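You operate a simulated robot arm through the tools that you are given. There is no shell and no other tool. Be economical: measure what you need, move in short steps, check, and stop when the job is done.

You run a simulated two-armed robot. Do the job below in one go: nothing can be reset, and whatever is moved stays where it is left.

TASK
Put the square bottle labelled "29" from the top of the window table on top of the clear cup and the square bottle marked "62" on the blue tape roll. Put the 20 mm hose adapter from the top of the window table on the purple tape roll and the 12 mm hose adapter on the top of the sampling bench. The order is free. Set down upright: square bottle, hose adapter.
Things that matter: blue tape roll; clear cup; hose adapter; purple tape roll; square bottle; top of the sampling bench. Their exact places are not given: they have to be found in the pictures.

It is judged by the outcome, as a careful person would: the job done as asked, and still so three seconds after it is handed in. It fails if anything else is knocked over, pushed out of place, dropped, spilled or broken.

THE ROBOT
Two 7-joint arms with two-finger parallel grippers on one trunk, on a base that drives. Base frame: it is fixed to the floor where the robot stands at the start and does not move with it; the origin is under the middle of the robot, x ahead of it, y to its left, z up; the surface under the hand at the start is at about z = 0.9. Units: m, degrees, N and s.
The left shoulder is at the start at [0.218, 0.171, 1.027], the right one opposite. Places, roughly: hose adapter [0.75, 1.75, 1]; purple tape roll [0.75, 1.75, 1]; top of the sampling bench [-1.2, 2.1, 0.9]. Payload 4.4 kg a hand.
The tool frame of a hand sits at the grasp point between the pads (the TCP): z along the fingers, y along the line on which they close. The tips reach 0.023 m beyond it. Largest opening 0.094 m; finger width 0.038, thickness 0.01; the body of the gripper, 0.054 by 0.096 m, starts 0.039 m behind the TCP.
Orientation is that of the tool frame in the base frame, as [roll, pitch, yaw] about the fixed x, y, z axes, in that order (R = Rz(yaw) Ry(pitch) Rx(roll)). With the fingers straight down and closing along the base's y, the tool's x points along the base's -x, its y along +y and its z along -z.

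THE INTERFACE
- The arms move only by the tool move_arm. It takes "left_series", "right_series" or both (then of equal length, played together; a hand with none holds still); each is a list of rows, each a list of 7 numbers: the opening, from 0 (shut) to 1 (fully open), then the shift along the tool's x, y, z in units of 50 mm (1.0 is 50 mm), then the turn, a rotation vector about the tool's x, y, z in units of 8 degrees (1.0 is 8 degrees). In form: [[grip, tx, ty, tz, rx, ry, rz], ...]. A call has 1 to 20 rows; each row shifts and turns the commanded pose from where the row before left it, along the tool's axes as they then stand. A call with a number of a shift or a turn outside -1 to 1 is refused whole. Rows are played at 5 a second. More than 0.05 m and 8.6 degrees between two rows, or a gripper value outside its range, and nothing of the call is played. A pose out of reach is approached as far as the arm can. The call stops where the force on the tool passes 40 N (or 10 N more than at its start, if that is more) or the arm is blocked; 0.2 s more then pass. The fingers move at their own pace (about 0.072 m/s each) and stop on an object; they squeeze with about 27 N. The grip force told is the motor's: it shows also when the fingers shut on nothing. Time passes only in rows, and 0.2 s behind the last, so rows that do not move let the fingers close. The reply holds the time, the measured pose of the TCP, the force on the tool along the base axes, the opening and the grip force, in the units named above and with some noise, with the torque about the TCP (base axes, N m) and any sound that the robot's microphone picked up.
- Cameras (640 x 400 px; columns grow to the right, rows downward): "scene" is now at [0.3545, 0.023, 1.2225]; the picture's right is [0.31, -0.95, 0.00], its down [0.11, 0.04, -0.99] and it looks along [0.94, 0.31, 0.12] (base axes); focal length 214 px, centre (320, 200). "left" rides on the left gripper at [0.086, -0.016, -0.075] in its tool frame; the picture's right is [0.18, 0.98, 0.00], its down [-0.58, 0.11, -0.81] and it looks along [-0.79, 0.15, 0.59] (tool axes); focal length 243 px, centre (320, 200). "right" rides on the right gripper at [0.086, 0.016, -0.075] in its tool frame; the picture's right is [-0.18, 0.98, 0.00], its down [-0.58, -0.11, -0.81] and it looks along [-0.79, -0.15, 0.59] (tool axes); focal length 243 px, centre (320, 200).
- snapshot(camera): a new picture of that camera. No time passes.
- raise_lower(by): slides the trunk up (or, below 0, down) by that many m; the arms and the scene camera ride with it, the base frame stays. It gives what a move gives, with no picture.
- roll_base(legs): drives the robot by 1 to 6 legs, each [ahead, left, turn to the left] in m, m and degrees, along the robot's own axes; the way and the turn of a leg run together, so that a leg with both is an arc; at most 1.5 m and 180 degrees a leg. The arms and the cameras ride along, it lands a little off, and it stops where it bumps. It gives what a move gives.
- turn_head(pan, tilt): turns the head with the scene camera to pan (to the left, within 80 degrees either way) and tilt (down, from -29 to 69), counted from straight ahead of the robot. It gives what a move gives.
- measure_at(camera, pixels): there is no depth. For up to 12 entries [column, row, z] of the newest picture of that camera ("zoom" is the newest enlarged one), the place [x, y] in the base frame at which the ray of that pixel passes the height z, good to about 0.002 m, but the place of the scene camera against the robot may be out by one fixed shift of up to 0.012 m in any direction. No time passes.
- close_up(camera, box): a new picture of the part [left, top, right, bottom] of that camera's present view, enlarged. No time passes.
- sign_off(): hands the job in; it is judged then, once.

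Keep the steps short. Do not move on a guess: measure, check each grasp and each placing, and mend mistakes. In all there are 110 turns and 108 pictures (those below and enlarged ones count). Leave the grippers open and the arms clear of the work at the hand-in unless told otherwise, and finish with a single line.

The tools are called after ">>>" as a command line: name --argument value ..., lists and objects as JSON in quotes. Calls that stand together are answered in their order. move_arm: Moves the arms, as the interface text tells. Its arguments: {"type":"object","properties":{"left_series":{"type":"array","items":{"type":"array","items":{"type":"number"}}},"right_series":{"type":"array","items":{"type":"array","items":{"type":"number"}}}},"required":[]} The other tools are called the same way: raise_lower (by) slides the trunk up or down; roll_base (legs) drives the base; turn_head (pan, tilt) turns the head that bears the scene camera; snapshot (camera) takes a picture; measure_at (camera, pixels) gives the place at which the rays of pixels pass given heights; close_up (camera, box) takes an enlarged picture of a part of a camera's view; sign_off () hands the job in.

At the start:

```text
time: 0.0
left_tool_pos: [0.4868, 0.3583, 1.1674]
left_orientation: [-180.0, 0.0, 180.0]
left_force: [0.0, 0.3, -0.1]
left_wrist_torque: [-0.01, 0.0, 0.02]
left_finger_gap: 0.0942
left_grip_force: 0.0
right_tool_pos: [0.4504, -0.0924, 1.2495]
right_orientation: [-179.9, 0.0, 179.9]
right_force: [0.2, 1.3, -0.5]
right_wrist_torque: [0.0, 0.0, -0.04]
right_finger_gap: 0.094
right_grip_force: 0.0
trunk travel left (down, up): [-0.05, 0.338]
robot x, y, heading: [0.0007, 0.0007, -0.0]
head pan, tilt: [18.0, -6.7]
```

scene: 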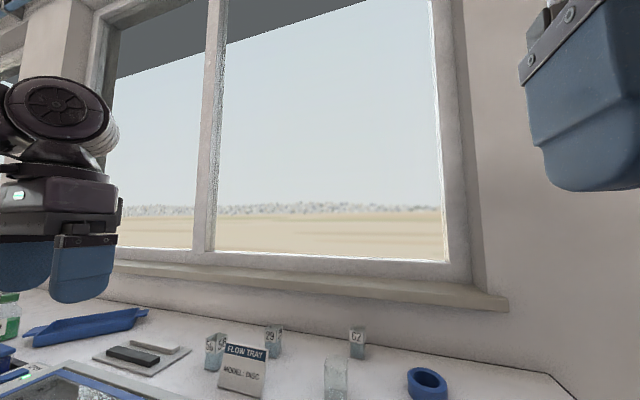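
right: 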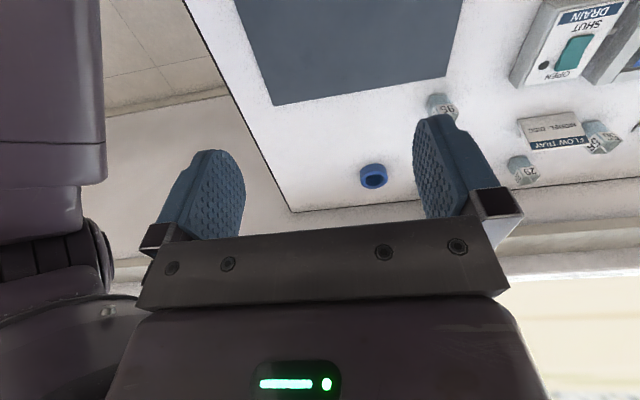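
left: 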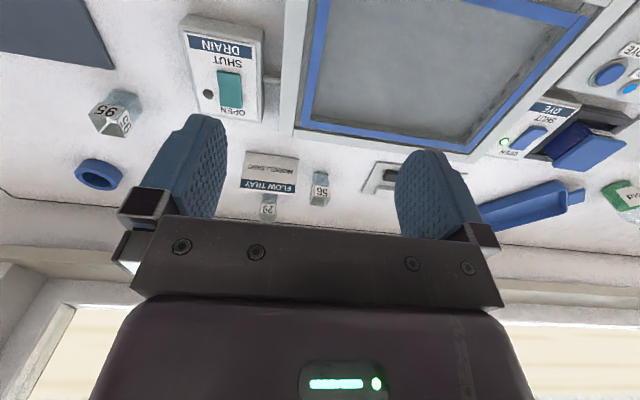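

I see several square bottles and a blue tape roll on the table. I tilt the head down and look straight ahead, to get a full view.

>>> turn_head --pan 0 --tilt 35

>>> snapshot --camera "scene"

>>> turn_head --pan 65 --tilt 25

>>> snapshot --camera "scene"

```text
time: 1.1
left_tool_pos: [0.4865, 0.3579, 1.168]
left_orientation: [179.9, 0.1, -179.9]
left_force: [0.3, -0.3, 0.1]
left_wrist_torque: [-0.01, 0.0, 0.02]
left_finger_gap: 0.0941
left_grip_force: 0.2
right_tool_pos: [0.4506, -0.0918, 1.2487]
right_orientation: [180.0, 0.1, 180.0]
right_force: [-0.4, 0.7, 0.1]
right_wrist_torque: [0.03, 0.02, -0.01]
right_finger_gap: 0.0939
right_grip_force: 0.0
trunk travel left (down, up): [-0.05, 0.338]
robot x, y, heading: [0.0004, 0.0022, 0.2]
head pan, tilt: [0.0, 35.0]
```

```text
104 pictures are left
```

scene: 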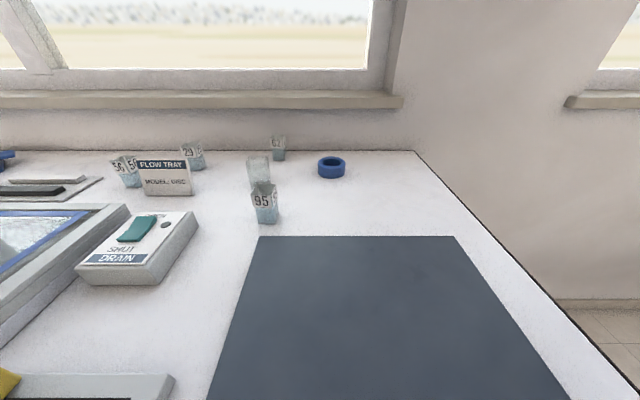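

```text
time: 2.5
left_tool_pos: [0.4872, 0.3589, 1.1682]
left_orientation: [-179.9, 0.0, -180.0]
left_force: [-0.2, -0.3, -0.2]
left_wrist_torque: [0.0, -0.01, 0.03]
left_finger_gap: 0.0938
left_grip_force: 0.0
right_tool_pos: [0.4501, -0.0921, 1.2489]
right_orientation: [179.9, 0.0, 180.0]
right_force: [-1.2, 0.6, 0.7]
right_wrist_torque: [0.01, -0.02, -0.01]
right_finger_gap: 0.0942
right_grip_force: 0.1
trunk travel left (down, up): [-0.05, 0.338]
robot x, y, heading: [0.0012, -0.0012, -0.1]
head pan, tilt: [65.0, 25.0]
```

```text
103 pictures are left
```

scene: 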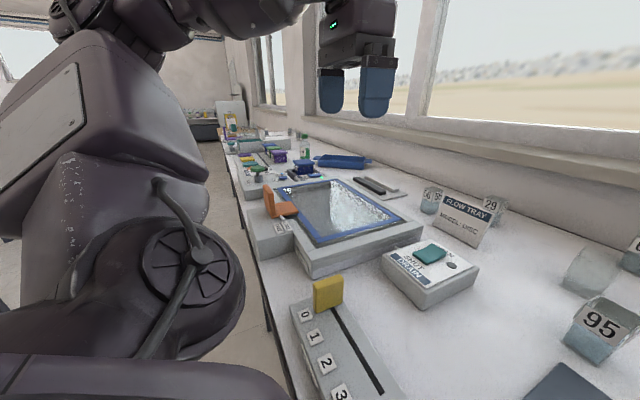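

Bottle 29 is behind the "FLOW TRAY" sign, bottle 62 at the back, and something clear behind 95. I look closer.

>>> turn_head --pan 10 --tilt 30

>>> close_up --camera "scene" --box '[140, 120, 460, 320]'

>>> snapshot --camera "scene"

```text
time: 3.7
left_tool_pos: [0.4865, 0.3579, 1.1678]
left_orientation: [179.9, 0.0, 180.0]
left_force: [-0.1, -0.5, 0.8]
left_wrist_torque: [-0.01, 0.02, -0.02]
left_finger_gap: 0.0941
left_grip_force: 0.1
right_tool_pos: [0.4497, -0.0923, 1.249]
right_orientation: [180.0, 0.0, 180.0]
right_force: [0.0, 0.8, 0.3]
right_wrist_torque: [0.0, -0.01, 0.01]
right_finger_gap: 0.094
right_grip_force: 0.0
trunk travel left (down, up): [-0.05, 0.338]
robot x, y, heading: [0.0007, 0.0023, -0.0]
head pan, tilt: [10.0, 30.0]
```

```text
2.00 times, centred on (300, 220) of scene
```

zoom: 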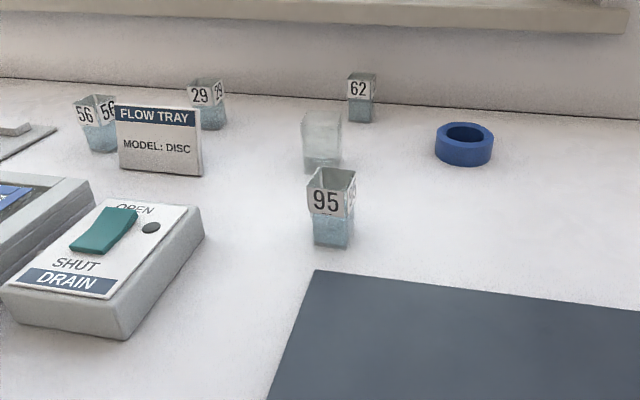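

```text
101 pictures are left
```

scene: 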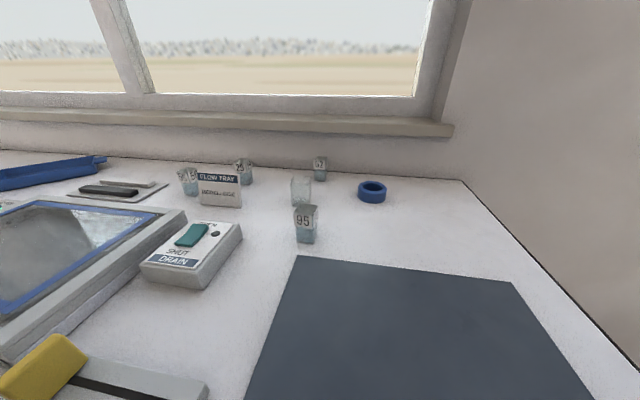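

I measure the base points (z=0.9) of the bottles, cup and roll in the enlarged picture.

>>> measure_at --camera "zoom" --pixels '[[204, 130, 0.9], [226, 124, 0.9], [350, 120, 0.9], [372, 122, 0.9], [305, 166, 0.9], [338, 172, 0.9], [313, 243, 0.9], [350, 247, 0.9], [463, 165, 0.9], [436, 150, 0.9], [492, 152, 0.9], [88, 148, 0.9]]'

>>> close_up --camera "left" --box '[60, 80, 340, 255]'

>>> close_up --camera "right" --box '[340, 80, 640, 267]'

```text
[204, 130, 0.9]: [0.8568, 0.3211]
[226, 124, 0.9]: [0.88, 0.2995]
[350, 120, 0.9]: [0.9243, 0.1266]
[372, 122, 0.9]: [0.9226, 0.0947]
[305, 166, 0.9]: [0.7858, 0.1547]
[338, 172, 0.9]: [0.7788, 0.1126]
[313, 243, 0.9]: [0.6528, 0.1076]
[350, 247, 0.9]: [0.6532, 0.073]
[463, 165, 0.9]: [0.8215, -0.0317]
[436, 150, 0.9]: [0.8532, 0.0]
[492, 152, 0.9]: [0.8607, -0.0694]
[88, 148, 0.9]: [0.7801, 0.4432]
```

```text
2.29 times, centred on (200, 168) of left
```

zoom: 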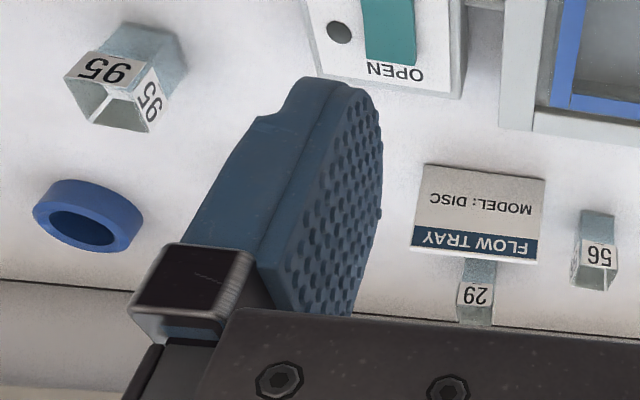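

```text
2.13 times, centred on (490, 174) of right
```

zoom: 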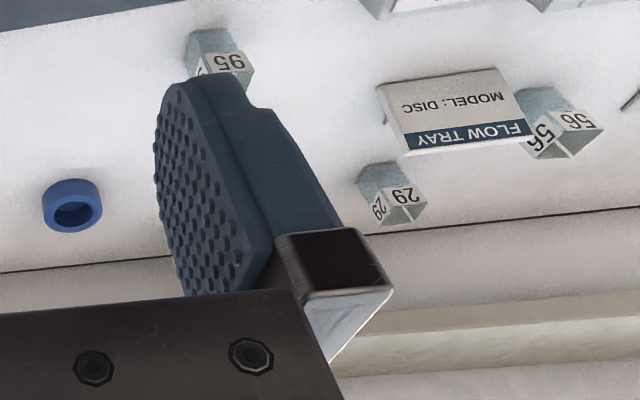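

To get heights, I check the same scene pixels at several heights (retaking the close-up).

>>> close_up --camera "scene" --box '[180, 140, 420, 260]'

```text
2.67 times, centred on (300, 200) of scene
```

zoom: 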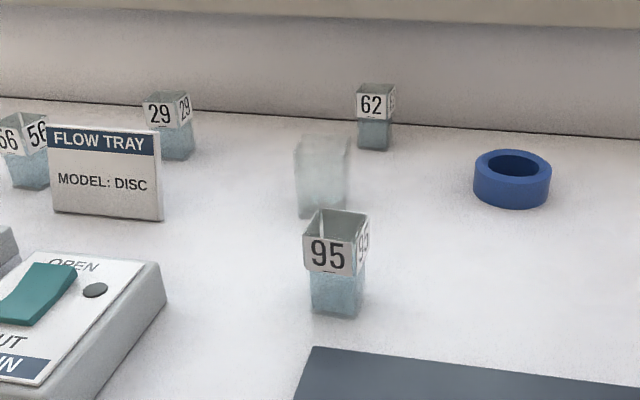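

>>> measure_at --camera "zoom" --pixels '[[312, 311, 0.9], [353, 318, 0.9], [303, 236, 0.95], [303, 236, 0.96], [303, 236, 0.97], [353, 243, 0.95], [353, 243, 0.96], [353, 243, 0.97], [297, 215, 0.9], [343, 219, 0.9], [510, 208, 0.9], [510, 180, 0.93]]'

>>> move_arm --left_series '[[1, 0.6, -1, 0.4, 0, 0, 0], [1, 0, -1, 0.4, 0, 0, 0], [1, 0, -1, 0.4, 0, 0, 0]]'

>>> snapshot --camera "left"

```text
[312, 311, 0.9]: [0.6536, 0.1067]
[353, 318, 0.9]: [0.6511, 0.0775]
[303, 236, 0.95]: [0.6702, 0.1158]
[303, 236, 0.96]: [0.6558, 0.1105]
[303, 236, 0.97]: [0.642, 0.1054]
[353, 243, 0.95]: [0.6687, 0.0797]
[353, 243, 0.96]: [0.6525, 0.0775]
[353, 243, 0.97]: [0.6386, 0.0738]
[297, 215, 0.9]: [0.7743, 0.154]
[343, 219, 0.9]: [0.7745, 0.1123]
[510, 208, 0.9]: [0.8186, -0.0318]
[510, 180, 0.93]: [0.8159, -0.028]
```

```text
refused: row 1 steps farther than a row can; nothing moved
```

```text
97 pictures are left
```

left: 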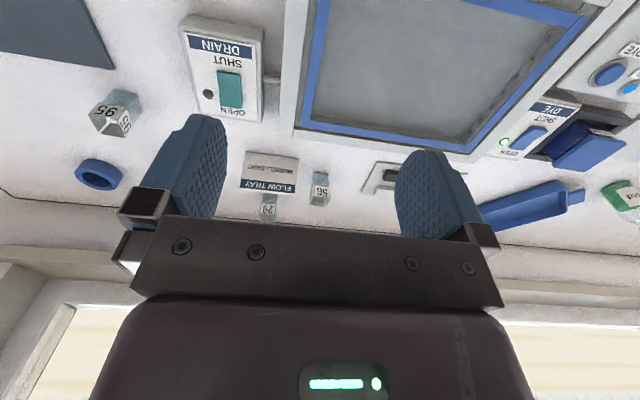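

Bottles are about 60 mm tall and 30 mm square. I move the left arm to see cup, 62, and 29 with the wrist camera.

>>> move_arm --left_series '[[1, 0, -0.9, 0, 0, 0, 0], [1, 0, -0.9, 0, 0, 0, 0], [1, 0, -0.9, 0, 0, 0, 0], [1, 0, -0.9, 0, 0, 0, 0]]'

>>> snapshot --camera "left"

```text
time: 4.7
left_tool_pos: [0.4891, 0.175, 1.1698]
left_orientation: [-180.0, -0.1, 180.0]
left_force: [0.6, 0.1, 0.0]
left_wrist_torque: [-0.05, 0.01, 0.02]
left_finger_gap: 0.0939
left_grip_force: 0.0
right_tool_pos: [0.4496, -0.0946, 1.2494]
right_orientation: [-179.9, -0.1, 180.0]
right_force: [-1.0, -0.3, 0.2]
right_wrist_torque: [0.03, 0.05, -0.02]
right_finger_gap: 0.0942
right_grip_force: 0.0
trunk travel left (down, up): [-0.05, 0.338]
robot x, y, heading: [0.001, 0.0017, -0.2]
head pan, tilt: [10.0, 30.0]
```

```text
96 pictures are left
```

left: 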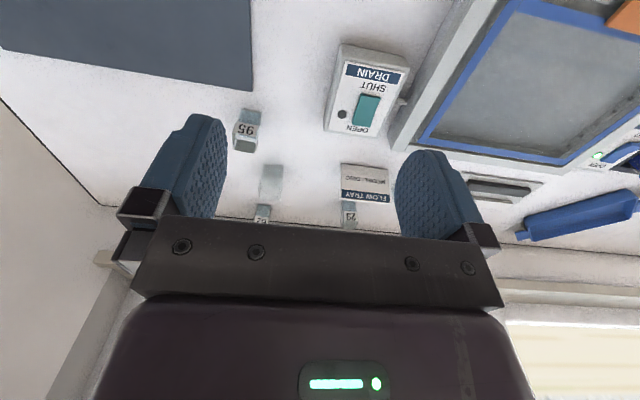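

>>> move_arm --left_series '[[1, -0.8, 0, -0.5, 0, 0, 0], [1, -0.8, 0, -0.5, 0, 0, 0], [1, -0.8, 0, -0.5, 0, 0, 0], [1, -0.8, 0, 0, 0, 0, 0]]'

>>> snapshot --camera "left"

>>> close_up --camera "left" --box '[190, 80, 430, 230]'

```text
time: 5.7
left_tool_pos: [0.6484, 0.178, 1.24]
left_orientation: [-180.0, -0.3, -179.8]
left_force: [0.1, 0.5, 0.5]
left_wrist_torque: [-0.03, 0.04, 0.01]
left_finger_gap: 0.0942
left_grip_force: 0.0
left hand out of reach, approached as far as the arm can: row 4
right_tool_pos: [0.4519, -0.0925, 1.2486]
right_orientation: [-179.9, -0.1, -180.0]
right_force: [0.0, 0.5, -0.4]
right_wrist_torque: [0.01, 0.03, 0.0]
right_finger_gap: 0.094
right_grip_force: 0.0
trunk travel left (down, up): [-0.05, 0.338]
robot x, y, heading: [-0.0018, 0.0017, 0.1]
head pan, tilt: [10.0, 30.0]
```

```text
95 pictures are left
```

left: 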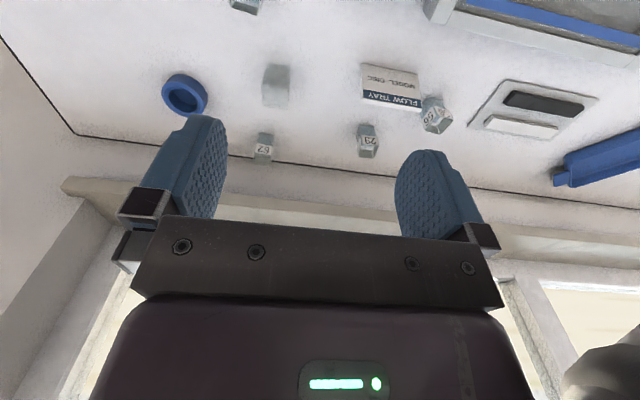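

```text
2.67 times, centred on (310, 155) of left
```

zoom: 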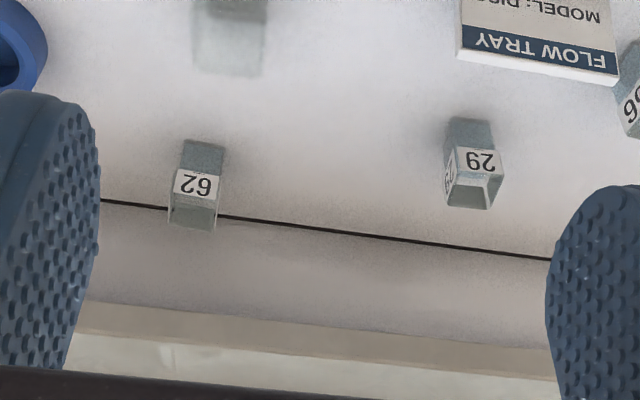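

>>> close_up --camera "left" --box '[150, 50, 310, 150]'

>>> measure_at --camera "left" --pixels '[[261, 66, 0.9], [290, 66, 0.9], [263, 107, 0.9], [288, 107, 0.9], [263, 107, 0.97], [288, 107, 0.97], [261, 133, 0.9], [274, 134, 0.9], [360, 124, 0.9], [374, 125, 0.9], [184, 93, 0.93], [184, 93, 0.92]]'

```text
4.00 times, centred on (230, 100) of left
```

zoom: 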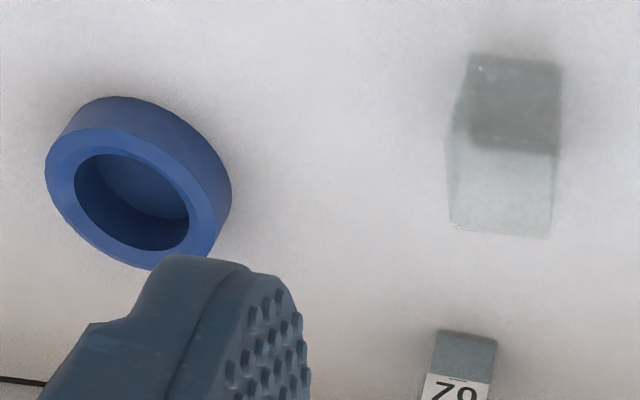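

```text
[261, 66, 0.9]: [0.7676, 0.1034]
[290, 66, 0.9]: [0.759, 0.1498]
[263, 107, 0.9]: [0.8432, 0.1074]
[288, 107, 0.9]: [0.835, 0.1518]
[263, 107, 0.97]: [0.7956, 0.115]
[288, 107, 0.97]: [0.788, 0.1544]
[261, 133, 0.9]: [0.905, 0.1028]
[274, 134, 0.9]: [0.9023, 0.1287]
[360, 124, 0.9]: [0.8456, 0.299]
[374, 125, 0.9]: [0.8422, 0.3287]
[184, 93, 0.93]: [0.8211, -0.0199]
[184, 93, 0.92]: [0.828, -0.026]
```

>>> close_up --camera "scene" --box '[270, 160, 350, 210]'

>>> move_arm --left_series '[[1, 0.9, 0, 0, 0, 0, 0], [1, 0.9, 0, 0, 0, 0, 0], [1, 0, -0.9, 0, 0, 0, 0]]'

>>> close_up --camera "left" --box '[240, 80, 400, 180]'

```text
8.00 times, centred on (310, 185) of scene
```

zoom: 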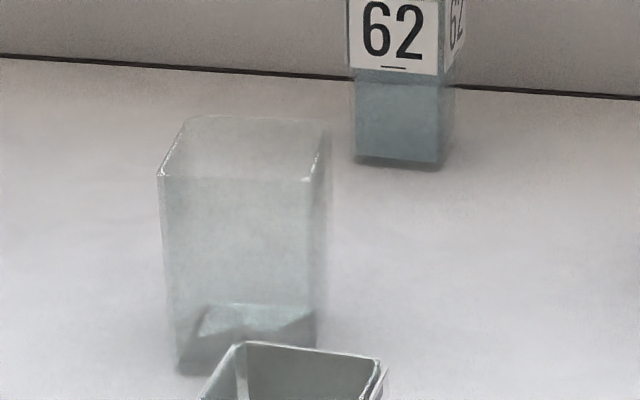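

```text
time: 6.5
left_tool_pos: [0.5545, 0.1323, 1.2418]
left_orientation: [179.9, -0.3, 180.0]
left_force: [-0.6, -0.4, 0.0]
left_wrist_torque: [0.02, 0.05, 0.02]
left_finger_gap: 0.0939
left_grip_force: 0.1
right_tool_pos: [0.4512, -0.0948, 1.2492]
right_orientation: [179.9, -0.1, 179.9]
right_force: [0.5, 0.1, -0.3]
right_wrist_torque: [0.01, 0.01, 0.02]
right_finger_gap: 0.094
right_grip_force: 0.0
trunk travel left (down, up): [-0.05, 0.338]
robot x, y, heading: [0.0029, 0.001, -0.2]
head pan, tilt: [10.0, 30.0]
```

```text
4.00 times, centred on (320, 130) of left
```

zoom: 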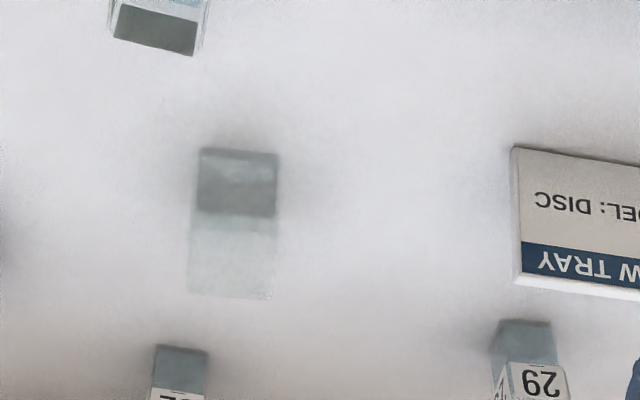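

The cup has a rim; I need to know whether it is open. I bring the left wrist camera closer to it.

>>> move_arm --left_series '[[1, -0.5, -0.3, 0.7, 0, 0, 0], [1, -0.3, 0, 0.9, 0, 0, 0], [1, 0, 0, 0.9, 0, 0, 0], [1, 0, 0, 0, 0, 0, 0]]'

>>> snapshot --camera "left"

>>> close_up --camera "left" --box '[220, 100, 420, 225]'

```text
time: 7.5
left_tool_pos: [0.5924, 0.1217, 1.1149]
left_orientation: [179.9, 0.0, 180.0]
left_force: [-1.2, 0.2, -0.6]
left_wrist_torque: [-0.01, 0.02, -0.01]
left_finger_gap: 0.0941
left_grip_force: 0.0
right_tool_pos: [0.4492, -0.0933, 1.2489]
right_orientation: [-179.9, 0.0, -180.0]
right_force: [-0.4, 0.0, -0.8]
right_wrist_torque: [0.01, -0.02, 0.02]
right_finger_gap: 0.094
right_grip_force: 0.1
trunk travel left (down, up): [-0.05, 0.338]
robot x, y, heading: [-0.0035, -0.0013, -0.0]
head pan, tilt: [10.0, 30.0]
```

```text
90 pictures are left
```

left: 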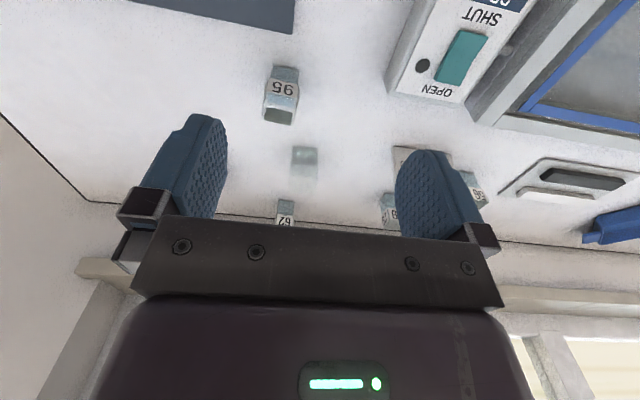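

```text
3.20 times, centred on (320, 162) of left
```

zoom: 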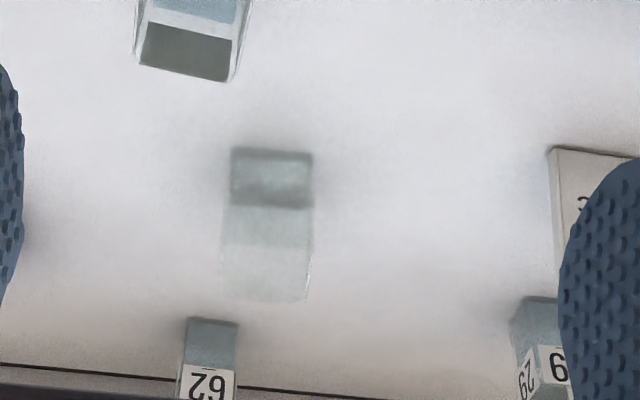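

>>> measure_at --camera "left" --pixels '[[293, 146, 0.9], [316, 147, 0.9], [303, 175, 0.95], [303, 175, 0.96], [303, 175, 0.97], [302, 194, 0.95], [302, 194, 0.96], [302, 194, 0.97], [302, 194, 0.98], [290, 190, 0.96], [315, 193, 0.96], [302, 165, 0.91]]'

>>> measure_at --camera "zoom" --pixels '[[232, 148, 0.9], [311, 152, 0.9], [225, 298, 0.96], [225, 298, 0.97], [307, 301, 0.96], [307, 301, 0.97], [231, 203, 0.9], [312, 207, 0.9], [186, 318, 0.9], [238, 322, 0.9]]'

```text
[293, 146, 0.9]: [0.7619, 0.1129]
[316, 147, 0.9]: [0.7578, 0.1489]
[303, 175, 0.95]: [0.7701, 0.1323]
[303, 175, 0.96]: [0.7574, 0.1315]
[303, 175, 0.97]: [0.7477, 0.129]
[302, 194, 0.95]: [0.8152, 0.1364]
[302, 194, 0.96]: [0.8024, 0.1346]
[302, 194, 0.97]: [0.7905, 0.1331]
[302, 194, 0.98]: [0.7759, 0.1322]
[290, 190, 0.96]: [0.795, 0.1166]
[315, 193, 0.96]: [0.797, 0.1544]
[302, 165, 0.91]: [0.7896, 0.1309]
```

```text
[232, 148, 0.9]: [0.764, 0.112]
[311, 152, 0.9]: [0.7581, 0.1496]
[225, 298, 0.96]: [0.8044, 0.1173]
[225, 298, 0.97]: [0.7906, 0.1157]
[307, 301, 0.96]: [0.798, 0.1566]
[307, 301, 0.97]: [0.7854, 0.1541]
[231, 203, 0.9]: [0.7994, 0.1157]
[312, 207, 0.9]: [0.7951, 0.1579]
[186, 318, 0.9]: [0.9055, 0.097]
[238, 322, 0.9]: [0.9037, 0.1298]
```

Still unsure about the top. I move 0.12 m ahead and tilt the wrist 32° to see the cup from more nearly above.

>>> move_arm --left_series '[[1, -0.8, 0, 0, 0, 0, 0], [1, -0.8, 0, 0, 0, 0, 0], [1, -0.8, 0, 0, 0, 0, 0], [1, 0, 0, 0, 0, 1, 0], [1, 0, 0, 0, 0, 1, 0], [1, 0, 0, 0, 0, 1, 0], [1, 0, 0, 0, 0, 1, 0], [1, 0, 0, 0, 0, 0, 0]]'

>>> snapshot --camera "left"

```text
time: 9.3
left_tool_pos: [0.6551, 0.1967, 1.1176]
left_orientation: [-179.9, -32.0, -179.9]
left_force: [0.4, -0.4, 0.3]
left_wrist_torque: [0.0, 0.02, -0.03]
left_finger_gap: 0.0939
left_grip_force: 0.2
left hand out of reach, approached as far as the arm can: row 2, 3, 4, 5, 6, 7
right_tool_pos: [0.4518, -0.0936, 1.2498]
right_orientation: [-179.9, -0.1, 180.0]
right_force: [0.3, 0.6, -0.8]
right_wrist_torque: [0.0, 0.05, -0.01]
right_finger_gap: 0.0945
right_grip_force: 0.1
trunk travel left (down, up): [-0.05, 0.338]
robot x, y, heading: [0.0009, 0.0013, 0.3]
head pan, tilt: [10.0, 30.0]
```

```text
88 pictures are left
```

left: 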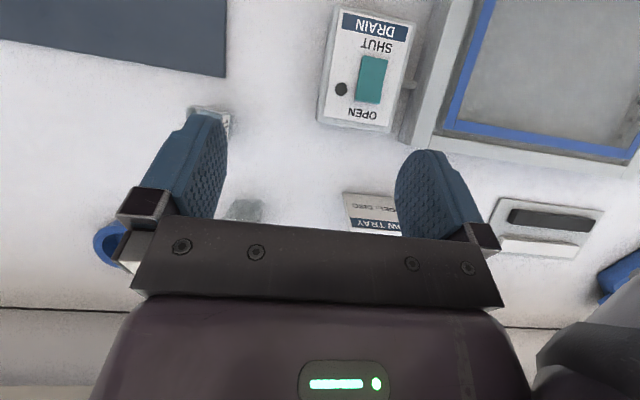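

Out of reach there. I undo the tilt and pull back, then look down at the table's near edge to see whether the base can move closer.

>>> move_arm --left_series '[[1, 0, 0, 0, 0, -1, 0], [1, 0, 0, 0, 0, -1, 0], [1, 0, 0, 0, 0, -1, 0], [1, 0, 0, 0, 0, -1, 0], [1, 0.9, 0, 0, 0, 0, 0], [1, 0.9, 0, -0.3, 0, 0, 0], [1, 0.9, 0, -0.3, 0, 0, 0], [1, 0, 0, -0.3, 0, 0, 0]]'

>>> turn_head --pan 0 --tilt 69

>>> snapshot --camera "scene"

```text
time: 11.1
left_tool_pos: [0.5201, 0.1925, 1.1668]
left_orientation: [-180.0, -0.2, -180.0]
left_force: [0.4, 0.5, -0.3]
left_wrist_torque: [-0.03, 0.02, 0.0]
left_finger_gap: 0.0939
left_grip_force: 0.2
right_tool_pos: [0.4509, -0.0925, 1.2498]
right_orientation: [180.0, -0.1, 180.0]
right_force: [0.1, 0.2, -0.5]
right_wrist_torque: [-0.02, -0.02, -0.02]
right_finger_gap: 0.094
right_grip_force: 0.1
trunk travel left (down, up): [-0.05, 0.338]
robot x, y, heading: [0.0015, 0.0032, -0.1]
head pan, tilt: [10.0, 30.0]
```

```text
time: 12.1
left_tool_pos: [0.5198, 0.1935, 1.1652]
left_orientation: [179.9, 0.0, -180.0]
left_force: [0.7, -0.5, 0.4]
left_wrist_torque: [-0.01, -0.02, -0.01]
left_finger_gap: 0.0939
left_grip_force: 0.0
right_tool_pos: [0.4499, -0.093, 1.2501]
right_orientation: [180.0, 0.0, -180.0]
right_force: [0.3, 0.5, -0.1]
right_wrist_torque: [-0.01, 0.0, 0.02]
right_finger_gap: 0.094
right_grip_force: 0.1
trunk travel left (down, up): [-0.05, 0.338]
robot x, y, heading: [0.0014, -0.0006, 0.0]
head pan, tilt: [0.0, 68.8]
```

```text
87 pictures are left
```

scene: 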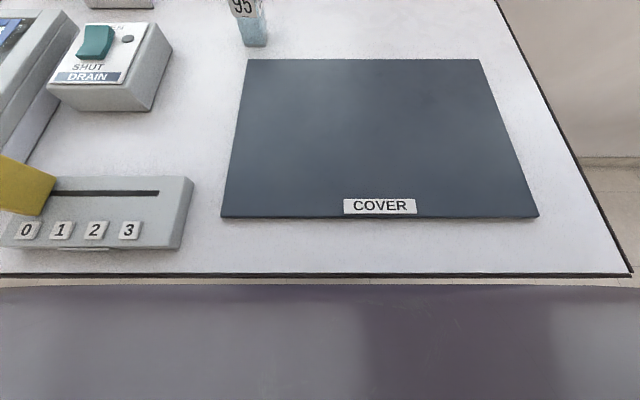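

The base is already at the edge. I drive 0.12 m to the right so the left arm's comfort zone covers all four things.

>>> roll_base --legs '[[0, -0.12, 0]]'

>>> turn_head --pan 15 --tilt 30

>>> snapshot --camera "left"

```text
time: 13.8
left_tool_pos: [0.5207, 0.0739, 1.1672]
left_orientation: [-179.9, 0.0, -180.0]
left_force: [0.0, 0.3, 0.1]
left_wrist_torque: [-0.01, -0.02, 0.01]
left_finger_gap: 0.0939
left_grip_force: 0.1
right_tool_pos: [0.45, -0.2106, 1.25]
right_orientation: [179.9, 0.0, 179.9]
right_force: [-0.7, -0.5, -0.5]
right_wrist_torque: [0.0, -0.02, -0.04]
right_finger_gap: 0.094
right_grip_force: 0.2
trunk travel left (down, up): [-0.05, 0.338]
robot x, y, heading: [-0.0028, -0.1202, -0.1]
head pan, tilt: [0.0, 68.8]
```

```text
time: 14.9
left_tool_pos: [0.5211, 0.0753, 1.1675]
left_orientation: [-180.0, -0.1, -180.0]
left_force: [-1.1, 1.2, -0.4]
left_wrist_torque: [0.03, 0.02, 0.01]
left_finger_gap: 0.0938
left_grip_force: 0.0
right_tool_pos: [0.4493, -0.2092, 1.2494]
right_orientation: [180.0, 0.0, 180.0]
right_force: [-1.0, -0.1, -0.1]
right_wrist_torque: [-0.03, -0.02, -0.01]
right_finger_gap: 0.0939
right_grip_force: 0.1
trunk travel left (down, up): [-0.05, 0.338]
robot x, y, heading: [-0.0024, -0.1195, -0.2]
head pan, tilt: [15.0, 30.0]
```

```text
86 pictures are left
```

left: 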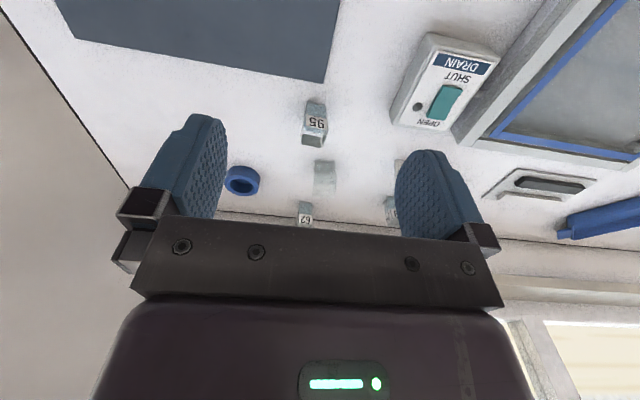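

>>> move_arm --left_series '[[1, -0.9, 0.2, 0, 0, 0, 0], [1, -0.9, 0.2, 0, 0, 0, 0], [1, -0.9, 0.2, 0.2, 0, 0, 0], [1, -0.9, 0.1, 0.4, 0, 0, 0], [1, 0, 0, 0, 0, 1, 0], [1, 0, 0, 0, 0, 1, 0], [1, 0, 0, 0, 0, 1, 0], [1, 0, 0, 0, 0, 1, 0], [1, 0, 0, 0, 0, 0, 0]]'

>>> snapshot --camera "left"

```text
time: 16.9
left_tool_pos: [0.6759, 0.1218, 1.1193]
left_orientation: [-179.8, -31.9, -179.9]
left_force: [-0.8, 0.0, -0.4]
left_wrist_torque: [0.0, -0.01, 0.02]
left_finger_gap: 0.0941
left_grip_force: 0.1
left hand out of reach, approached as far as the arm can: row 7, 8
right_tool_pos: [0.4505, -0.2101, 1.2493]
right_orientation: [-180.0, -0.1, 180.0]
right_force: [-0.5, -0.6, -0.3]
right_wrist_torque: [-0.02, 0.01, -0.01]
right_finger_gap: 0.094
right_grip_force: 0.0
trunk travel left (down, up): [-0.05, 0.338]
robot x, y, heading: [-0.0008, -0.1153, -0.1]
head pan, tilt: [15.0, 30.0]
```

```text
85 pictures are left
```

left: 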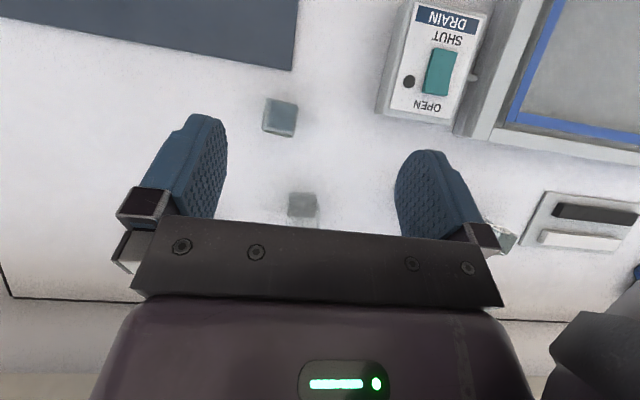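

>>> close_up --camera "left" --box '[240, 80, 400, 230]'

```text
2.67 times, centred on (320, 155) of left
```

zoom: 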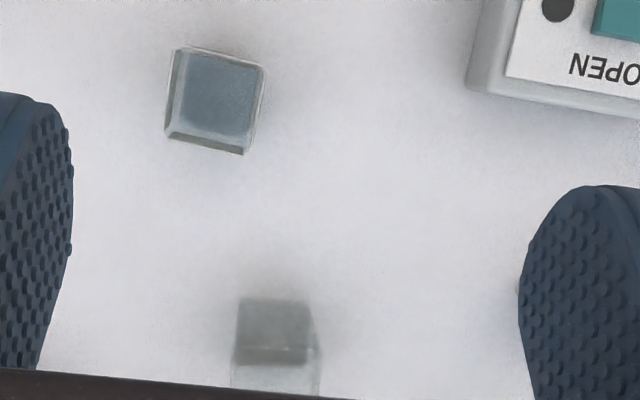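

I can't decide the cup's top by sight; I'll test it by touch later with the bottle. Now I untilt and move to view bottle 29.

>>> move_arm --left_series '[[1, 0, 0, 0, 0, -1, 0], [1, 0, 0, 0, 0, -1, 0], [1, 0, 0, 0, 0, -1, 0], [1, 0, 0, 0, 0, -1, 0], [1, 0.4, 0.8, 0, 0, 0, 0], [1, 0.4, 0.8, 0, 0, 0, 0], [1, 0.4, 0.8, 0, 0, 0, 0], [1, 0, 0.9, 0, 0, 0, 0], [1, 0, 0, 0, 0, 0, 0]]'

>>> snapshot --camera "left"

>>> close_up --camera "left" --box '[240, 100, 400, 220]'

```text
time: 18.9
left_tool_pos: [0.6162, 0.2859, 1.1184]
left_orientation: [180.0, 0.1, -180.0]
left_force: [-0.1, -0.2, 1.0]
left_wrist_torque: [0.01, -0.01, 0.0]
left_finger_gap: 0.0941
left_grip_force: 0.0
right_tool_pos: [0.4499, -0.2118, 1.2501]
right_orientation: [179.9, 0.0, -179.9]
right_force: [-0.2, 0.8, -0.1]
right_wrist_torque: [0.02, 0.02, 0.01]
right_finger_gap: 0.0939
right_grip_force: 0.1
trunk travel left (down, up): [-0.05, 0.338]
robot x, y, heading: [0.0004, -0.1173, -0.2]
head pan, tilt: [15.0, 30.0]
```

```text
83 pictures are left
```

left: 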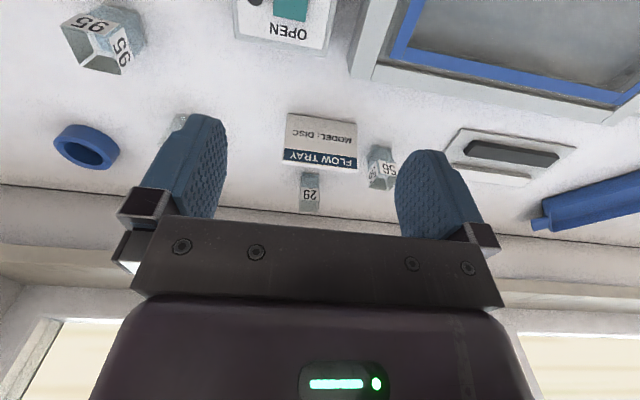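

```text
3.33 times, centred on (320, 160) of left
```

zoom: 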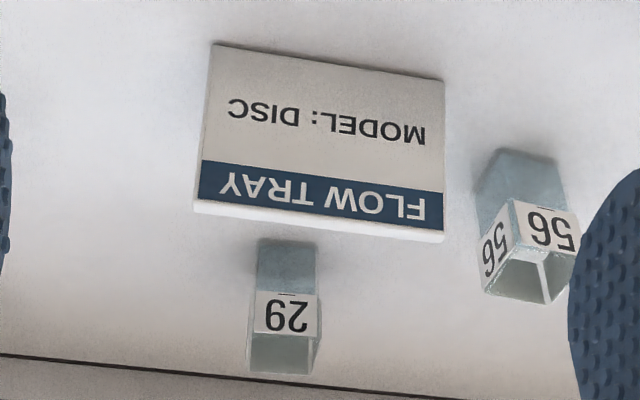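

>>> measure_at --camera "zoom" --pixels '[[258, 239, 0.9], [314, 245, 0.9], [253, 332, 0.96], [317, 338, 0.96], [250, 370, 0.96], [309, 375, 0.96], [215, 43, 0.9], [444, 82, 0.9], [195, 208, 0.95], [195, 208, 0.96], [442, 240, 0.95], [442, 240, 0.96]]'

```text
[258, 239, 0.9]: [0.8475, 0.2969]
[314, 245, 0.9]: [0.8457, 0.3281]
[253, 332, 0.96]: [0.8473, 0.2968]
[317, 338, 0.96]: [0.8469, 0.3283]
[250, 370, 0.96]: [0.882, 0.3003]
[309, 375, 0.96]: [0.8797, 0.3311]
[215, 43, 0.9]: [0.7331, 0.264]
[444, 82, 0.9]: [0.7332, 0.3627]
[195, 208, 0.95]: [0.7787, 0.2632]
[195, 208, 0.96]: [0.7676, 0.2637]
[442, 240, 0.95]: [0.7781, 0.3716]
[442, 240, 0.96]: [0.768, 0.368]
```

Bottle 29: centre (0.864, 0.314), about 31 mm square, top at z 0.96, turned about 4°. The sign ends at x≈0.77. I lean the hand back 16° (to stay off the sill), turn it 4°, and hover above the bottle.

>>> move_arm --left_series '[[1, 0, 0, 0, 0, 0, -0.5], [1, 0, 0, 0, 0, -1, 0], [1, 0, 0, 0, 0, -1, 0], [1, -0.737, 0.035, 0.447, 0, 0, 0], [1, -0.737, 0.035, 0.447, 0, 0, 0], [1, -0.737, 0.035, 0.447, 0, 0, 0], [1, -0.737, 0.035, 0.447, 0, 0, 0], [1, -0.737, 0.035, 0.447, 0, 0, 0], [1, -0.737, 0.035, 0.447, 0, 0, 0], [1, 0, 0, 0, 0, 0, 0]]'

>>> snapshot --camera "scene"

>>> snapshot --camera "left"

```text
time: 21.1
left_tool_pos: [0.8621, 0.3144, 1.0516]
left_orientation: [-179.9, 16.1, -176.0]
left_force: [0.0, 0.0, 0.8]
left_wrist_torque: [0.0, 0.0, 0.01]
left_finger_gap: 0.0941
left_grip_force: 0.1
right_tool_pos: [0.4477, -0.2096, 1.2504]
right_orientation: [-180.0, 0.3, 180.0]
right_force: [0.9, -0.3, 0.4]
right_wrist_torque: [-0.02, -0.02, 0.01]
right_finger_gap: 0.094
right_grip_force: 0.0
trunk travel left (down, up): [-0.05, 0.338]
robot x, y, heading: [-0.0029, -0.1163, 0.0]
head pan, tilt: [15.0, 30.0]
```

```text
81 pictures are left
```

scene: 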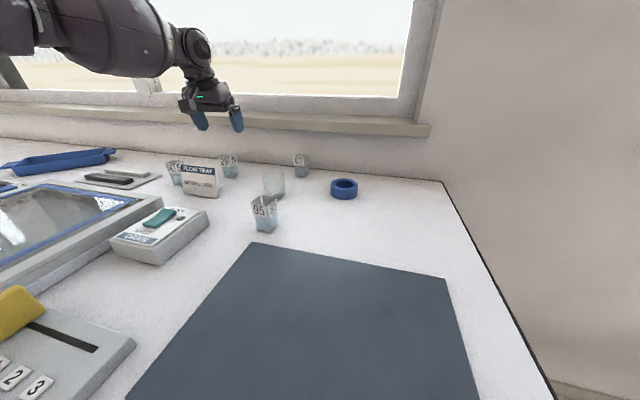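

```text
80 pictures are left
```

left: 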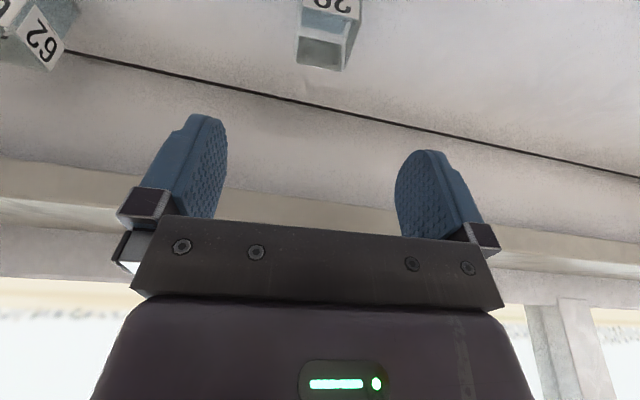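

>>> measure_at --camera "left" --pixels '[[299, 36, 0.96], [358, 20, 0.96], [297, 63, 0.96], [345, 70, 0.96]]'

>>> close_up --camera "left" --box '[270, 0, 398, 80]'

```text
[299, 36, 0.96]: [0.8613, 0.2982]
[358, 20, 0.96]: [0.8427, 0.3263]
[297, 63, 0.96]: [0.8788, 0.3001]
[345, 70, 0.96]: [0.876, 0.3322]
```

```text
5.00 times, centred on (334, 40) of left
```

zoom: 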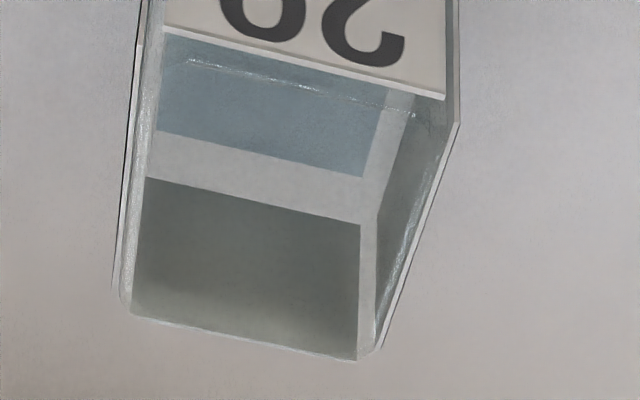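

Aligned (bottle y≈0.3145). I descend 0.11 m straight down, then close.

>>> move_arm --left_series '[[1, 0.206, 0, 0.717, 0, 0, 0], [1, 0.206, 0, 0.717, 0, 0, 0], [1, 0.206, 0, 0.717, 0, 0, 0], [1, 0, 0, 0, 0, 0, 0]]'

>>> close_up --camera "scene" --box '[140, 60, 340, 220]'

```text
time: 22.1
left_tool_pos: [0.8614, 0.3123, 0.9412]
left_orientation: [180.0, 16.1, -176.1]
left_force: [0.2, 0.7, 0.2]
left_wrist_torque: [-0.01, 0.02, 0.02]
left_finger_gap: 0.0941
left_grip_force: 0.0
right_tool_pos: [0.448, -0.2106, 1.2508]
right_orientation: [-179.9, 0.0, -180.0]
right_force: [0.0, 0.1, 0.6]
right_wrist_torque: [0.0, 0.02, -0.01]
right_finger_gap: 0.0937
right_grip_force: 0.0
trunk travel left (down, up): [-0.05, 0.338]
robot x, y, heading: [0.0004, -0.1142, 0.0]
head pan, tilt: [15.0, 30.0]
```

```text
2.50 times, centred on (240, 140) of scene
```

zoom: 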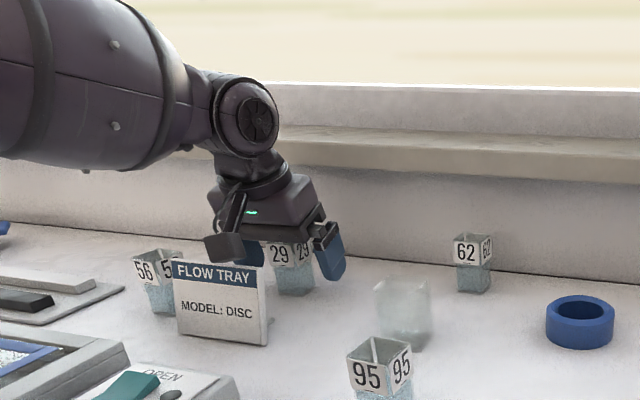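

Straddling. I close the fingers (hand-mounted camera clears the sign), then lift a little.

>>> move_arm --left_series '[[0, 0, 0, 0, 0, 0, 0], [0, 0, 0, 0, 0, 0, 0], [0, 0, 0, 0, 0, 0, 0], [0, 0, 0, 0, 0, 0, 0], [0, -0.11, 0, -0.385, 0, 0, 0], [0, -0.138, 0, -0.48, 0, 0, 0]]'

>>> close_up --camera "scene" --box '[140, 60, 340, 220]'

```text
time: 23.5
left_tool_pos: [0.8619, 0.3142, 0.9846]
left_orientation: [-180.0, 16.0, -176.0]
left_force: [0.2, -0.4, -1.2]
left_wrist_torque: [-0.02, -0.01, 0.01]
left_finger_gap: 0.0336
left_grip_force: 27.3
right_tool_pos: [0.4498, -0.2109, 1.2508]
right_orientation: [180.0, 0.0, 179.9]
right_force: [-0.9, 0.5, -0.5]
right_wrist_torque: [0.02, -0.02, -0.02]
right_finger_gap: 0.094
right_grip_force: 0.0
trunk travel left (down, up): [-0.05, 0.338]
robot x, y, heading: [-0.0049, -0.1181, -0.1]
head pan, tilt: [15.0, 30.0]
```

```text
2.50 times, centred on (240, 140) of scene
```

zoom: 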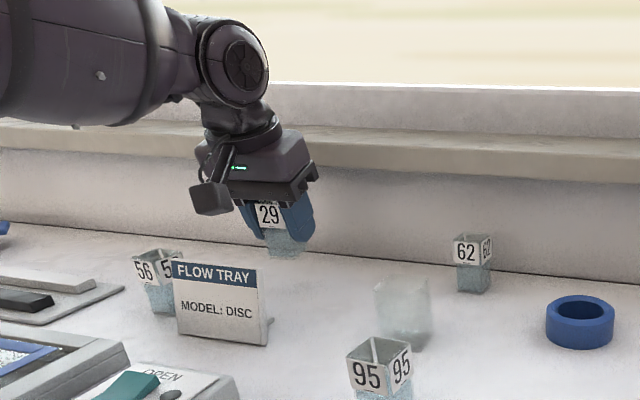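

Bottle 29 held upright (gap 33.6 mm). I raise it 85 mm and carry it over the cup centre (0.779, 0.134).

>>> move_arm --left_series '[[0, -0.235, 0, -0.817, 0, 0, 0], [0, -0.235, 0, -0.817, 0, 0, 0], [0, 0.367, -0.695, -0.105, 0, 0, 0], [0, 0.367, -0.695, -0.105, 0, 0, 0], [0, 0.367, -0.695, -0.105, 0, 0, 0], [0, 0.367, -0.695, -0.105, 0, 0, 0], [0, 0.367, -0.695, -0.105, 0, 0, 0], [0, 0, 0, 0, 0, 0, -0.25], [0, 0, 0, 0, 0, 0, 0]]'

>>> snapshot --camera "left"

>>> close_up --camera "scene" --box '[180, 100, 380, 225]'

```text
time: 25.5
left_tool_pos: [0.781, 0.1334, 1.0703]
left_orientation: [-179.4, 16.1, -173.8]
left_force: [0.9, 0.3, -0.5]
left_wrist_torque: [0.0, -0.01, 0.0]
left_finger_gap: 0.0335
left_grip_force: 27.1
right_tool_pos: [0.451, -0.2108, 1.2498]
right_orientation: [179.9, 0.0, 179.9]
right_force: [0.5, -0.4, 0.2]
right_wrist_torque: [-0.03, 0.01, -0.01]
right_finger_gap: 0.094
right_grip_force: 0.0
trunk travel left (down, up): [-0.05, 0.338]
robot x, y, heading: [0.0014, -0.1187, 0.1]
head pan, tilt: [15.0, 30.0]
```

```text
76 pictures are left
```

left: 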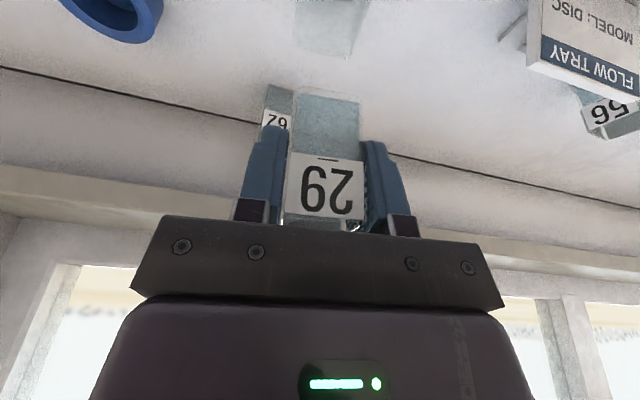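

```text
3.20 times, centred on (280, 162) of scene
```

zoom: 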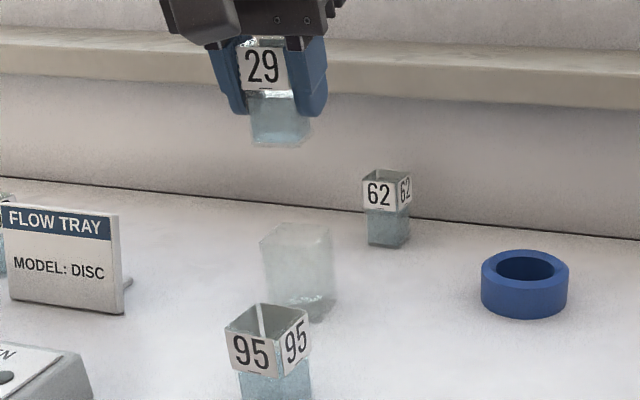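

>>> close_up --camera "left" --box '[250, 0, 410, 100]'

>>> close_up --camera "scene" --box '[245, 155, 309, 205]'

```text
4.00 times, centred on (330, 50) of left
```

zoom: 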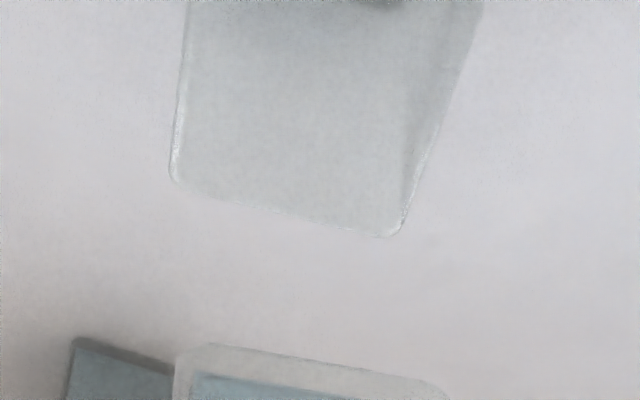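

```text
8.00 times, centred on (277, 180) of scene
```

zoom: 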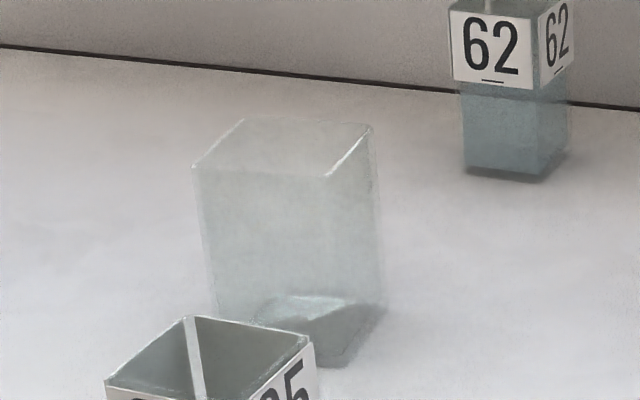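

The cup shows no inner rim lines, so it looks like an inverted cup with a flat top. I measure its top far corners.

>>> measure_at --camera "left" --pixels '[[293.5, 46.5, 0.96], [348, 59, 0.96], [293.5, 46.5, 0.965], [348, 59, 0.965], [296, 5, 0.96]]'

>>> measure_at --camera "zoom" --pixels '[[193, 166, 0.96], [329, 176, 0.96], [371, 124, 0.96], [242, 118, 0.96], [212, 330, 0.9], [340, 365, 0.9], [384, 310, 0.9]]'

```text
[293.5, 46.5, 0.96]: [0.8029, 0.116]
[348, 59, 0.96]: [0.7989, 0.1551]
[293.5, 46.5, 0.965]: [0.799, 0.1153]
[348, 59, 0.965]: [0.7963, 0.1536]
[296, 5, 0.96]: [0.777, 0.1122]
```

```text
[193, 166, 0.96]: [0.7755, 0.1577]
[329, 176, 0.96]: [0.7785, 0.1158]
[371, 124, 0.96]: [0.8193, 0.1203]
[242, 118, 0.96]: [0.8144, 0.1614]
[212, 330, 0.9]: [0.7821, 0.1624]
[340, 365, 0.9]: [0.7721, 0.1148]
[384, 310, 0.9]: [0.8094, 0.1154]
```

Cup top centre ≈ (0.780, 0.134), z≈0.96–0.965; bottle bottom now at ≈1.03. I descend 55 mm.

>>> move_arm --left_series '[[0, 0.171, 0, 0.523, 0, 0, 0], [0, 0.171, 0, 0.523, 0, 0, 0], [0, 0, 0, 0, 0, 0, 0]]'

>>> close_up --camera "scene" --box '[237, 125, 317, 205]'

>>> close_up --camera "left" --box '[250, 0, 410, 100]'

```text
time: 26.3
left_tool_pos: [0.7781, 0.1332, 1.0138]
left_orientation: [-179.4, 16.1, -173.9]
left_force: [-0.3, -0.4, 0.1]
left_wrist_torque: [0.04, 0.01, 0.0]
left_finger_gap: 0.0334
left_grip_force: 26.9
right_tool_pos: [0.4494, -0.2109, 1.2498]
right_orientation: [179.9, 0.1, -180.0]
right_force: [-0.4, 0.4, 0.6]
right_wrist_torque: [-0.01, -0.02, -0.02]
right_finger_gap: 0.094
right_grip_force: 0.1
trunk travel left (down, up): [-0.05, 0.338]
robot x, y, heading: [-0.0006, -0.121, -0.3]
head pan, tilt: [15.0, 30.0]
```

```text
5.00 times, centred on (277, 165) of scene
```

zoom: 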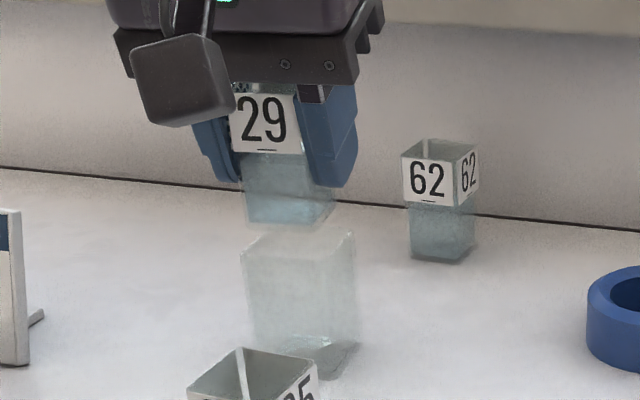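

```text
4.00 times, centred on (330, 50) of left
```

zoom: 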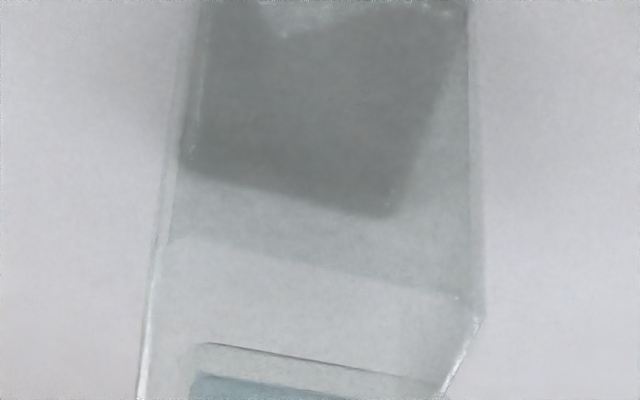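

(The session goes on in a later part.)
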